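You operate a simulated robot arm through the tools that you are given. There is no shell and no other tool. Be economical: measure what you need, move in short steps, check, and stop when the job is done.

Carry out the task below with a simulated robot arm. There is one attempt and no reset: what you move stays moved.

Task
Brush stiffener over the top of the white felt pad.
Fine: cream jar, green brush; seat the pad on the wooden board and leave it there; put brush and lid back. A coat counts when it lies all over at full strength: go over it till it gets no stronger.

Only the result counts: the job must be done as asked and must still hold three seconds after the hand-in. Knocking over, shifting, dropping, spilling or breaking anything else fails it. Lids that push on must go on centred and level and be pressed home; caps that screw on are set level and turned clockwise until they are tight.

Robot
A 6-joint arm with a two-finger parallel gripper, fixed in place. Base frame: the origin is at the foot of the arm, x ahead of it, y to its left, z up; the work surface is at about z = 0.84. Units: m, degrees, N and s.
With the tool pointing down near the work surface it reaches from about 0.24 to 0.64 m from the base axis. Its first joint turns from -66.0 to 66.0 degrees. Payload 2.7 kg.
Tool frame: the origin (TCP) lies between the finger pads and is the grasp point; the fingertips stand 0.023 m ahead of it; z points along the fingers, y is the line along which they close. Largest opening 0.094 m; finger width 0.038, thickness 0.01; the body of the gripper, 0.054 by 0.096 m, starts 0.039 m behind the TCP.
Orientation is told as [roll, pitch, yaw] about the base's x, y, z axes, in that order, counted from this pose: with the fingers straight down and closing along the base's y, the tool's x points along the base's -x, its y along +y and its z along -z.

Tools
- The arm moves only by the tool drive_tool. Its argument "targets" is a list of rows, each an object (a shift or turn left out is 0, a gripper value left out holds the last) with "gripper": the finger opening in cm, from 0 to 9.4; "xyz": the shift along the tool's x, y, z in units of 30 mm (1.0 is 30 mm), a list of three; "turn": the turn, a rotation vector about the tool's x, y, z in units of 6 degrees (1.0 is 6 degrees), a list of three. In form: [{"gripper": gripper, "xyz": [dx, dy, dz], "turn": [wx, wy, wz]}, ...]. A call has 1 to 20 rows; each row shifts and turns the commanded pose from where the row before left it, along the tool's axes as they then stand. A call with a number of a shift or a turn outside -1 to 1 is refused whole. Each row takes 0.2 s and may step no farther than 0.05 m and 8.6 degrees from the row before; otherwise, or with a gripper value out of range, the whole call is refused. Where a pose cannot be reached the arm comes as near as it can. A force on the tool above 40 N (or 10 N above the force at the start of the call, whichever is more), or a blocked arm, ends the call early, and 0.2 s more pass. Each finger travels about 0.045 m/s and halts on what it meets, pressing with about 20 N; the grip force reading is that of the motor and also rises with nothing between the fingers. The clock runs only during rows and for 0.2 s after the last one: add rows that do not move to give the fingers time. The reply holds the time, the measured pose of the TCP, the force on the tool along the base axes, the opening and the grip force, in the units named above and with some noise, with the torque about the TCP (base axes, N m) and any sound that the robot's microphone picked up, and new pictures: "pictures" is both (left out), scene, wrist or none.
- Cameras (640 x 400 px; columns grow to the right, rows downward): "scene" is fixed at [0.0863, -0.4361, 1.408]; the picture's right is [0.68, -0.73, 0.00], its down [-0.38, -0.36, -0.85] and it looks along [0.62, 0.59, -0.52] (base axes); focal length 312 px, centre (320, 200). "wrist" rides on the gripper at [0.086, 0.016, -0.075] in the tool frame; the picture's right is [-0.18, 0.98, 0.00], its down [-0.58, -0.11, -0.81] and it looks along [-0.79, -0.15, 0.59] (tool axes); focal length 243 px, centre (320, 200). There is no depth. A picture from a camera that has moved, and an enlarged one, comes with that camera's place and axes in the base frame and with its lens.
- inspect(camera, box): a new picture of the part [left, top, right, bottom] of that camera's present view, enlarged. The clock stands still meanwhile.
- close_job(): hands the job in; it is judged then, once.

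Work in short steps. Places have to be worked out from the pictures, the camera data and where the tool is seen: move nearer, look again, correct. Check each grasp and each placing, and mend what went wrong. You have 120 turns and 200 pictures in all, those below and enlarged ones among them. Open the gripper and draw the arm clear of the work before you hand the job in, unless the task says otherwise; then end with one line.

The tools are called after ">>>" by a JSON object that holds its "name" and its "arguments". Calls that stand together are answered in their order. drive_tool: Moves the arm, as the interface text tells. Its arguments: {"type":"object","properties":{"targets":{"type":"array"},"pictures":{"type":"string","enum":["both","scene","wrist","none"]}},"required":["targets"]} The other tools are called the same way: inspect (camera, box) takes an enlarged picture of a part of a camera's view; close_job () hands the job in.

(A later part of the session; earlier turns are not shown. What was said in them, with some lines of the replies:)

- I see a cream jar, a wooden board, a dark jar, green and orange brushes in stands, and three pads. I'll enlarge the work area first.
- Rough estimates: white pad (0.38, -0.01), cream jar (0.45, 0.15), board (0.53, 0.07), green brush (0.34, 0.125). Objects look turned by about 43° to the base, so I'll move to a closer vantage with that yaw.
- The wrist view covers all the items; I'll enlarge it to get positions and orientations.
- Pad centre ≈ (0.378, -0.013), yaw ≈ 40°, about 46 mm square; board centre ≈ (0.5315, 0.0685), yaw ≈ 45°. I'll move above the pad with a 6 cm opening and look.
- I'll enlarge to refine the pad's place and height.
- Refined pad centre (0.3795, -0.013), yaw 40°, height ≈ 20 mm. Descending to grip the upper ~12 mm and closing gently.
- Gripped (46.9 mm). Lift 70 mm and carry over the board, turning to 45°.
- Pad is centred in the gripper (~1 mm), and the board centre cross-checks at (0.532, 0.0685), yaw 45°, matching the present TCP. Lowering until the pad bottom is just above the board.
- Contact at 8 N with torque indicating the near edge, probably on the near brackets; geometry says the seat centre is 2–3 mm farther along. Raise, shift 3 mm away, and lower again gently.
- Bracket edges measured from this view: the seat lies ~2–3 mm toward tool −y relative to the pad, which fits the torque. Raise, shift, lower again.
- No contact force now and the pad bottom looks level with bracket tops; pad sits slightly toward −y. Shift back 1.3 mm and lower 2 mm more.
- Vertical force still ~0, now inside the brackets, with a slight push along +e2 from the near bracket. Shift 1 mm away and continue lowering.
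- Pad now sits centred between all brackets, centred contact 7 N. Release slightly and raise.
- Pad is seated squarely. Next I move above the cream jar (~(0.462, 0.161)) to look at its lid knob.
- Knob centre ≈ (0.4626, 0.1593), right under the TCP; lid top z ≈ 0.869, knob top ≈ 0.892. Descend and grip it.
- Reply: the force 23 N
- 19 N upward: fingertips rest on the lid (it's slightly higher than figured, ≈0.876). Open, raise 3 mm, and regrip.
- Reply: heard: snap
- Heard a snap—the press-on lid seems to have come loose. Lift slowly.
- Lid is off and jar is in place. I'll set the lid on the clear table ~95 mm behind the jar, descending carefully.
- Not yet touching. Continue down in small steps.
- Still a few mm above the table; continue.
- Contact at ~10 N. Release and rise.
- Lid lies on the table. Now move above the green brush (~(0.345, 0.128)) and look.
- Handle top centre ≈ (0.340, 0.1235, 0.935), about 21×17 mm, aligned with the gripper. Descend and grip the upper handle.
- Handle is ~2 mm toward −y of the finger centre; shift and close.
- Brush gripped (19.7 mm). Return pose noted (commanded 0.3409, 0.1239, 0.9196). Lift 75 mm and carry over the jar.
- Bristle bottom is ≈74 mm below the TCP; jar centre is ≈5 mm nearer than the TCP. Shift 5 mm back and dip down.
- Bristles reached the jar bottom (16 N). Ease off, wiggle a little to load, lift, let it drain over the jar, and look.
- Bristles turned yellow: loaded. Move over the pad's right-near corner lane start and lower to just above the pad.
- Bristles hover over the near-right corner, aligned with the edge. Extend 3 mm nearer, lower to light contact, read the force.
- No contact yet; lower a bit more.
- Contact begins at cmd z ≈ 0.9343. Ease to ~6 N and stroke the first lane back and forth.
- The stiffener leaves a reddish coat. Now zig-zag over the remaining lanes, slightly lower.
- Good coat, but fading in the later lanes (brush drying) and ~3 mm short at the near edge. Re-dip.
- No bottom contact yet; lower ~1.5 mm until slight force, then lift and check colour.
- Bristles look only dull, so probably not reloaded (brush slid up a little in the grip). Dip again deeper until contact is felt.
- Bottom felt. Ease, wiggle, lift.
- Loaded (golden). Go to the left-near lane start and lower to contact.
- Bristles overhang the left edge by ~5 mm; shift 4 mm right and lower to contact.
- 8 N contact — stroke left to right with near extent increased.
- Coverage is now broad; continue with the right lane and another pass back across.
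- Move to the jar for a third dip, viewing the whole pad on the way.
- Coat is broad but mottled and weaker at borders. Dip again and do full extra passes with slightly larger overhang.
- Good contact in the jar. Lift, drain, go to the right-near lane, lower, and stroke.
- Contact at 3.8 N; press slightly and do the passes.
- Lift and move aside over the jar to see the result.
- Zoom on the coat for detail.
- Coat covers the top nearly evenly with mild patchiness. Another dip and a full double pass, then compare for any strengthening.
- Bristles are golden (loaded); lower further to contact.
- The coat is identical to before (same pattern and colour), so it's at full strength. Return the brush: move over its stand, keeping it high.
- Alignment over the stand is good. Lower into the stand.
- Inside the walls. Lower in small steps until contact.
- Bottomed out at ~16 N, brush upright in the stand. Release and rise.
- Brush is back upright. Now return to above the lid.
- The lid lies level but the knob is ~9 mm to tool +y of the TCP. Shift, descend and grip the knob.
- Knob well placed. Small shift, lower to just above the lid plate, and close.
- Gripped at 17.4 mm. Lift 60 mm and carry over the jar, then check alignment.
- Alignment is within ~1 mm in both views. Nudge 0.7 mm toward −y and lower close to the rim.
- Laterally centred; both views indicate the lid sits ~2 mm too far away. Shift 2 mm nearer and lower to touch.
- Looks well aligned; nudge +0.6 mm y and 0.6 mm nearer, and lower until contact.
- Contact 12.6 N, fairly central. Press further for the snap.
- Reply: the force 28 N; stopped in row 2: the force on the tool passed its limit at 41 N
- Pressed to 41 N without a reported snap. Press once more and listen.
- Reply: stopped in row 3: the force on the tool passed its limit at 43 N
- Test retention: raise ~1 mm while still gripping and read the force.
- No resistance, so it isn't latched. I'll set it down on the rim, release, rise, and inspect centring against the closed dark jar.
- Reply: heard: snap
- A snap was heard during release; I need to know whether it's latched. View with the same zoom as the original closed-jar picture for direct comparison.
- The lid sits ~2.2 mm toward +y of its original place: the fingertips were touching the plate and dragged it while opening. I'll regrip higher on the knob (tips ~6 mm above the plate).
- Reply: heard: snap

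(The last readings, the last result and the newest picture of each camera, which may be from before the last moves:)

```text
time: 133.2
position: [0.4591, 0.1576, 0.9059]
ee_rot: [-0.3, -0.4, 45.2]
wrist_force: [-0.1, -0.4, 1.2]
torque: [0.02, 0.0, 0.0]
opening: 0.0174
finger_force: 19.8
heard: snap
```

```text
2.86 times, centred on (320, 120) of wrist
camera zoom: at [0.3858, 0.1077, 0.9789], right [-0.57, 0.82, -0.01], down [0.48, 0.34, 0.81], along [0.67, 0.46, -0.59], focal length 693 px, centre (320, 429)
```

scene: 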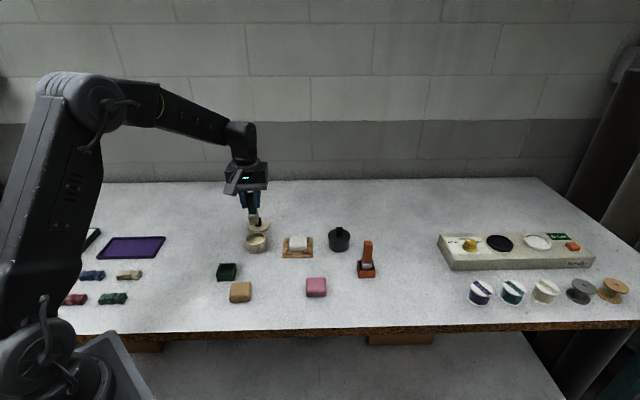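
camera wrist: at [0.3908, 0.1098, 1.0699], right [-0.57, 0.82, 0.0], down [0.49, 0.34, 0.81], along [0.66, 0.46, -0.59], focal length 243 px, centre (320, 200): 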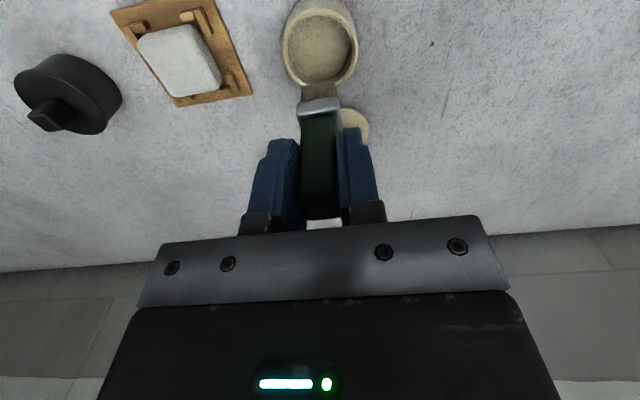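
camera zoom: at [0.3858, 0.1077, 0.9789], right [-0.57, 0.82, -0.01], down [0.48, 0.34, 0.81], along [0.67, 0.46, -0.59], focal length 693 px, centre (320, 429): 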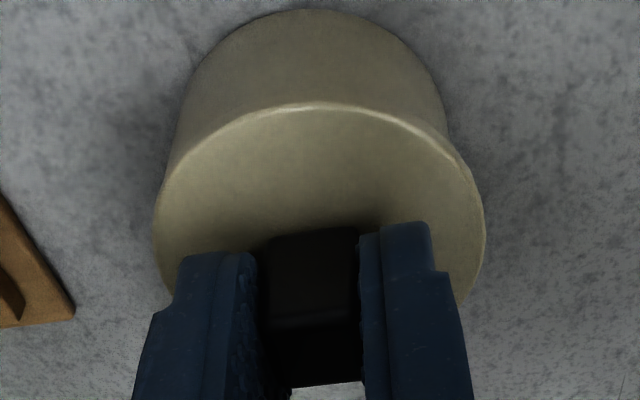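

Another snap as the knob was gripped—the latch state toggles. Lift 4 mm, re-centre 2.2 mm toward −y, lower lightly, and check.

>>> {"name": "drive_tool", "arguments": {"targets": [{"xyz": [0, 0, -0.13]}, {}, {"xyz": [0, -0.073, 0]}, {"xyz": [0, 0, 0.09]}, {}], "pictures": "none"}}

>>> {"name": "inspect", "arguments": {"camera": "scene", "box": [243, 228, 273, 248]}}

>>> {"name": "inspect", "arguments": {"camera": "wrist", "box": [240, 50, 400, 190]}}

```text
time: 134.3
position: [0.4612, 0.1566, 0.9077]
ee_rot: [-0.4, -0.4, 45.3]
wrist_force: [-0.4, -0.1, -1.3]
torque: [-0.01, 0.02, -0.02]
opening: 0.017
finger_force: 20.1
```

```text
16.00 times, centred on (258, 238) of scene
camera zoom: at [0.0863, -0.436, 1.408], right [0.68, -0.73, 0.0], down [-0.38, -0.36, -0.85], along [0.62, 0.59, -0.52], focal length 4991 px, centre (1312, -408)
```

zoom: 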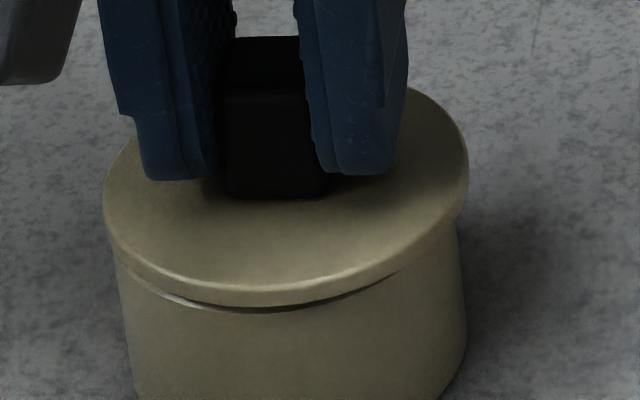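

```text
2.86 times, centred on (320, 120) of wrist
camera zoom: at [0.388, 0.1059, 0.9812], right [-0.57, 0.82, -0.01], down [0.48, 0.34, 0.81], along [0.67, 0.46, -0.59], focal length 693 px, centre (320, 429)
```

zoom: 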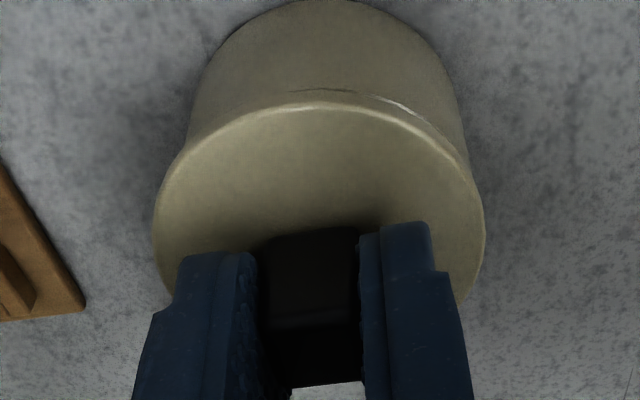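

Comparing with the seated reference in both views, the lid needs ~1.2 mm toward +y; depth is right. Shift, lower and press, listening for the snap.

>>> {"name": "drive_tool", "arguments": {"targets": [{"xyz": [0, 0.04, 0]}, {"xyz": [0, 0, 0.05]}, {"xyz": [0, 0, 0.04]}, {}], "pictures": "none"}}

>>> {"name": "drive_tool", "arguments": {"targets": [{"xyz": [0, 0, 0.04]}, {"xyz": [0, 0, 0.03]}, {}], "pictures": "none"}}

>>> {"name": "drive_tool", "arguments": {"targets": [{"xyz": [0, 0, 0.04]}, {}], "pictures": "none"}}

```text
time: 135.3
position: [0.4606, 0.1571, 0.9058]
ee_rot: [-0.4, -0.4, 45.2]
wrist_force: [-2.3, -1.3, 6.6]
torque: [0.06, 0.21, 0.03]
opening: 0.017
finger_force: 20.1
```

```text
time: 136.2
position: [0.4613, 0.1573, 0.904]
ee_rot: [-0.5, -0.6, 45.4]
wrist_force: [-4.8, -1.4, 21.1]
torque: [-0.03, 0.17, 0.03]
opening: 0.0174
finger_force: 20.1
```

```text
time: 136.8
position: [0.4618, 0.1579, 0.9025]
ee_rot: [-0.5, -0.6, 45.3]
wrist_force: [0.3, 2.7, 21.2]
torque: [0.14, 0.07, 0.0]
opening: 0.0174
finger_force: 19.8
```

Force saturates at 21 N as the grip slips on the knob. Release by a small opening, rise, then press on the knob top with closed fingers.

>>> {"name": "drive_tool", "arguments": {"targets": [{"gripper": 2.2}, {}, {"xyz": [0, 0, -0.4]}, {"xyz": [0, 0, -0.8]}, {"xyz": [0, 0, -0.8]}, {}], "pictures": "none"}}

>>> {"name": "inspect", "arguments": {"camera": "scene", "box": [243, 232, 273, 252]}}

>>> {"name": "inspect", "arguments": {"camera": "wrist", "box": [240, 10, 400, 150]}}

```text
time: 138.2
position: [0.4602, 0.1556, 0.9621]
ee_rot: [-0.3, -0.2, 45.3]
wrist_force: [0.2, -0.3, 0.4]
torque: [0.02, 0.0, -0.01]
opening: 0.0221
finger_force: 0.1
heard: snap
```

```text
16.00 times, centred on (258, 242) of scene
camera zoom: at [0.0863, -0.4361, 1.408], right [0.68, -0.73, 0.0], down [-0.38, -0.36, -0.85], along [0.62, 0.59, -0.52], focal length 4991 px, centre (1312, -472)
```

zoom: 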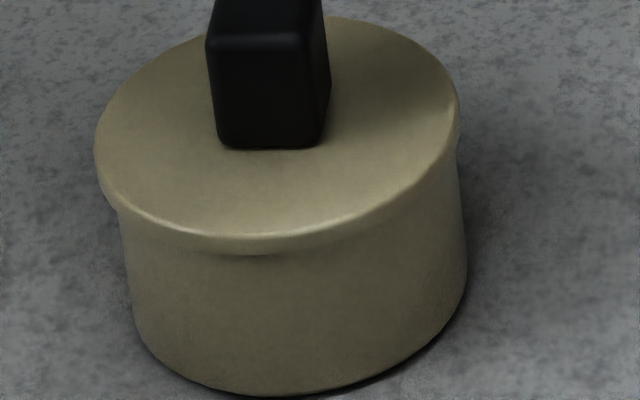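

```text
2.86 times, centred on (320, 80) of wrist
camera zoom: at [0.3877, 0.1066, 1.0353], right [-0.57, 0.82, -0.01], down [0.48, 0.34, 0.81], along [0.67, 0.46, -0.59], focal length 693 px, centre (320, 543)
```

zoom: 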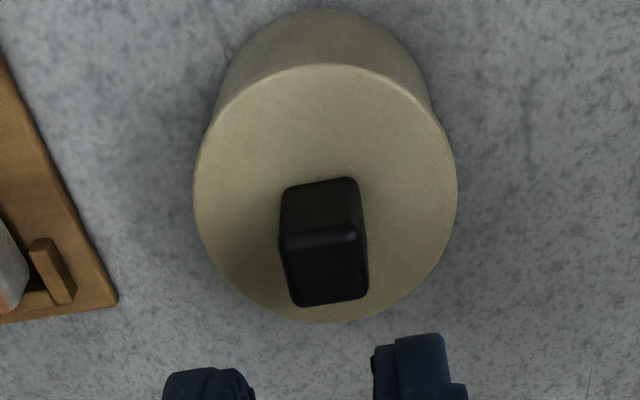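

Lid is now centred exactly as originally and a snap was heard. Verify by pressing straight down on the knob top with closed fingers.

>>> {"name": "drive_tool", "arguments": {"targets": [{"gripper": 0.2}, {}, {"xyz": [0, 0.02, 0.6]}, {"xyz": [0, 0, 0.55]}, {"xyz": [0, 0, 0.1]}, {}], "pictures": "none"}}

>>> {"name": "drive_tool", "arguments": {"targets": [{"xyz": [0, 0, 0.06]}, {"xyz": [0, 0, 0.05]}, {}], "pictures": "none"}}

```text
time: 139.6
position: [0.4606, 0.157, 0.9243]
ee_rot: [-0.5, -0.4, 45.4]
wrist_force: [-2.5, -3.8, 12.3]
torque: [-0.15, 0.11, 0.02]
opening: 0.0021
finger_force: 0.0
```

```text
time: 140.1
position: [0.4609, 0.1563, 0.9261]
ee_rot: [-0.6, -0.4, 45.4]
wrist_force: [-4.5, -1.9, 7.1]
torque: [-0.04, 0.13, -0.02]
opening: 0.0023
finger_force: 0.1
stopped in row 2: the force on the tool passed its limit at 44 N (the readings are from after the stop); the commanded pose is now the measured one
```

No new snap up to 44 N, consistent with it being latched (snap history: off, on, off, on). Rise and inspect.

>>> {"name": "drive_tool", "arguments": {"targets": [{"xyz": [0, 0, -0.5]}, {"xyz": [0, 0, -0.9]}, {"xyz": [0, 0, -0.9]}, {"gripper": 4}, {}], "pictures": "none"}}

>>> {"name": "inspect", "arguments": {"camera": "scene", "box": [243, 232, 273, 252]}}

>>> {"name": "inspect", "arguments": {"camera": "wrist", "box": [240, 0, 400, 140]}}

```text
time: 141.3
position: [0.4592, 0.1555, 0.9936]
ee_rot: [-0.6, -0.5, 45.4]
wrist_force: [-0.1, 0.3, -0.1]
torque: [0.02, -0.01, -0.01]
opening: 0.04
finger_force: 0.0
```

```text
16.00 times, centred on (258, 242) of scene
camera zoom: at [0.0863, -0.4361, 1.408], right [0.68, -0.73, 0.0], down [-0.38, -0.36, -0.85], along [0.62, 0.59, -0.52], focal length 4991 px, centre (1312, -472)
```

zoom: 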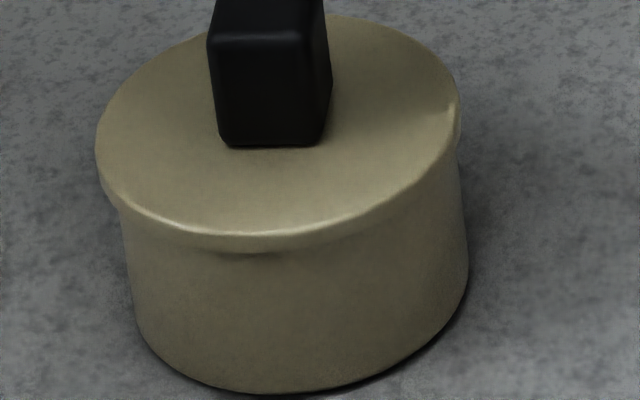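

```text
2.86 times, centred on (320, 70) of wrist
camera zoom: at [0.3872, 0.1059, 1.0666], right [-0.57, 0.82, -0.01], down [0.48, 0.34, 0.81], along [0.67, 0.46, -0.58], focal length 693 px, centre (320, 571)
```

zoom: 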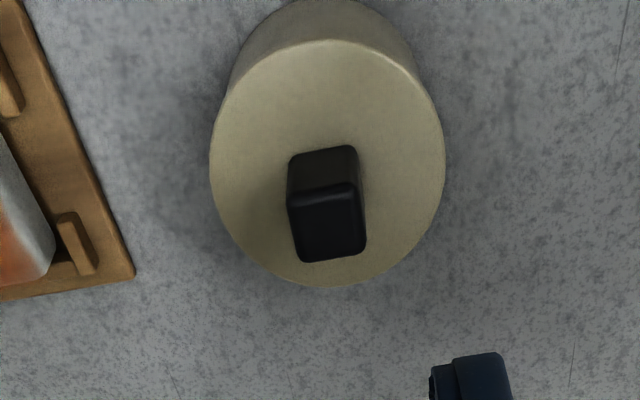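

Lid and jar look flush and concentric. Retreat the arm clear and take final views, including the original zoom for comparison.

>>> {"name": "drive_tool", "arguments": {"targets": [{"xyz": [0.3, 0, -1]}, {"xyz": [0.8, 0, -1]}, {"xyz": [1, 0, -1]}, {"xyz": [1, 0, -0.5]}, {}]}}

>>> {"name": "inspect", "arguments": {"camera": "scene", "box": [200, 190, 320, 270]}}

>>> {"name": "inspect", "arguments": {"camera": "wrist", "box": [220, 60, 420, 200]}}

```text
time: 142.5
position: [0.3923, 0.0918, 1.0979]
ee_rot: [-0.5, -0.4, 45.3]
wrist_force: [1.2, -0.3, -0.5]
torque: [0.04, 0.01, 0.03]
opening: 0.0396
finger_force: 0.0
camera wrist: at [0.3181, 0.0408, 1.1712], right [-0.57, 0.82, -0.01], down [0.48, 0.34, 0.81], along [0.67, 0.46, -0.58], focal length 243 px, centre (320, 200)
```

scene: 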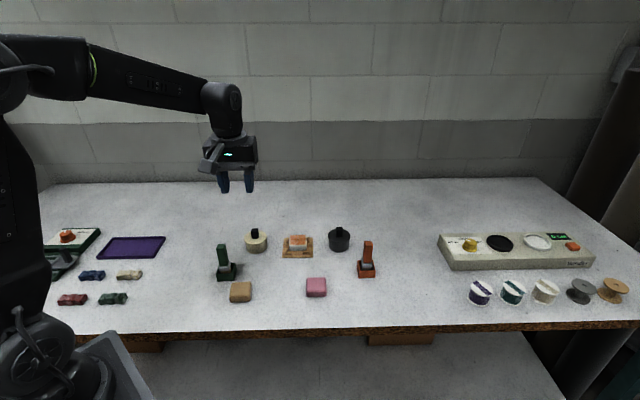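
wrist: 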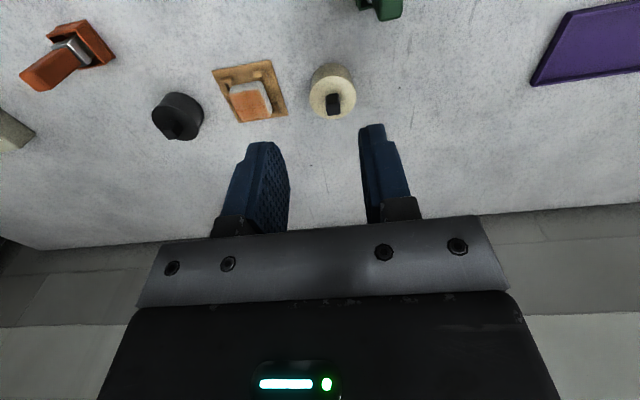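

```text
5.00 times, centred on (260, 230) of scene
camera zoom: at [0.0863, -0.4361, 1.408], right [0.68, -0.73, 0.0], down [-0.38, -0.36, -0.85], along [0.62, 0.59, -0.52], focal length 1560 px, centre (620, 50)
```

zoom: 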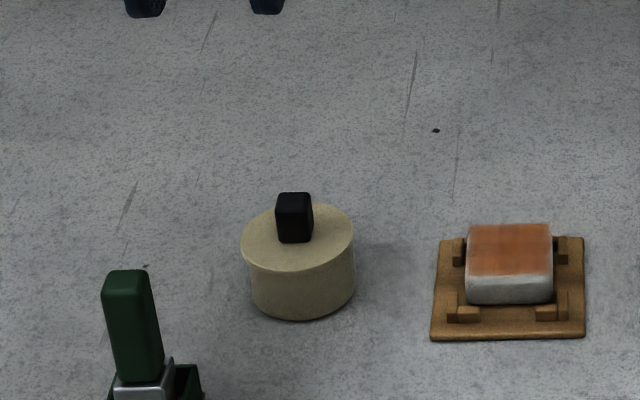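

```text
2.86 times, centred on (320, 130) of wrist
camera zoom: at [0.3181, 0.0408, 1.1712], right [-0.57, 0.82, -0.01], down [0.48, 0.34, 0.81], along [0.67, 0.46, -0.58], focal length 693 px, centre (320, 400)
```

zoom: 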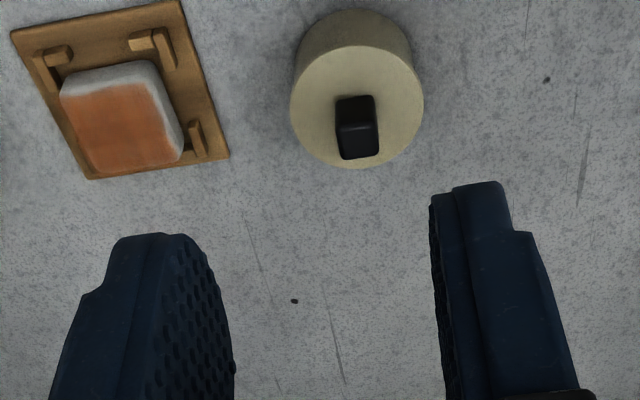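

The lid, jar, brush, stand and board all match where they started. The pad is seated and coated, and the arm is clear with the gripper open, so I'm handing in.

>>> {"name": "close_job", "arguments": {}}

```text
The job is handed in.
```

The white pad is seated on the board and coated over its whole top; a last full pass made it no stronger. The green brush is back in its stand, and the cream jar's lid is on, centred and pressed down; I heard it snap but did not tug it to confirm.
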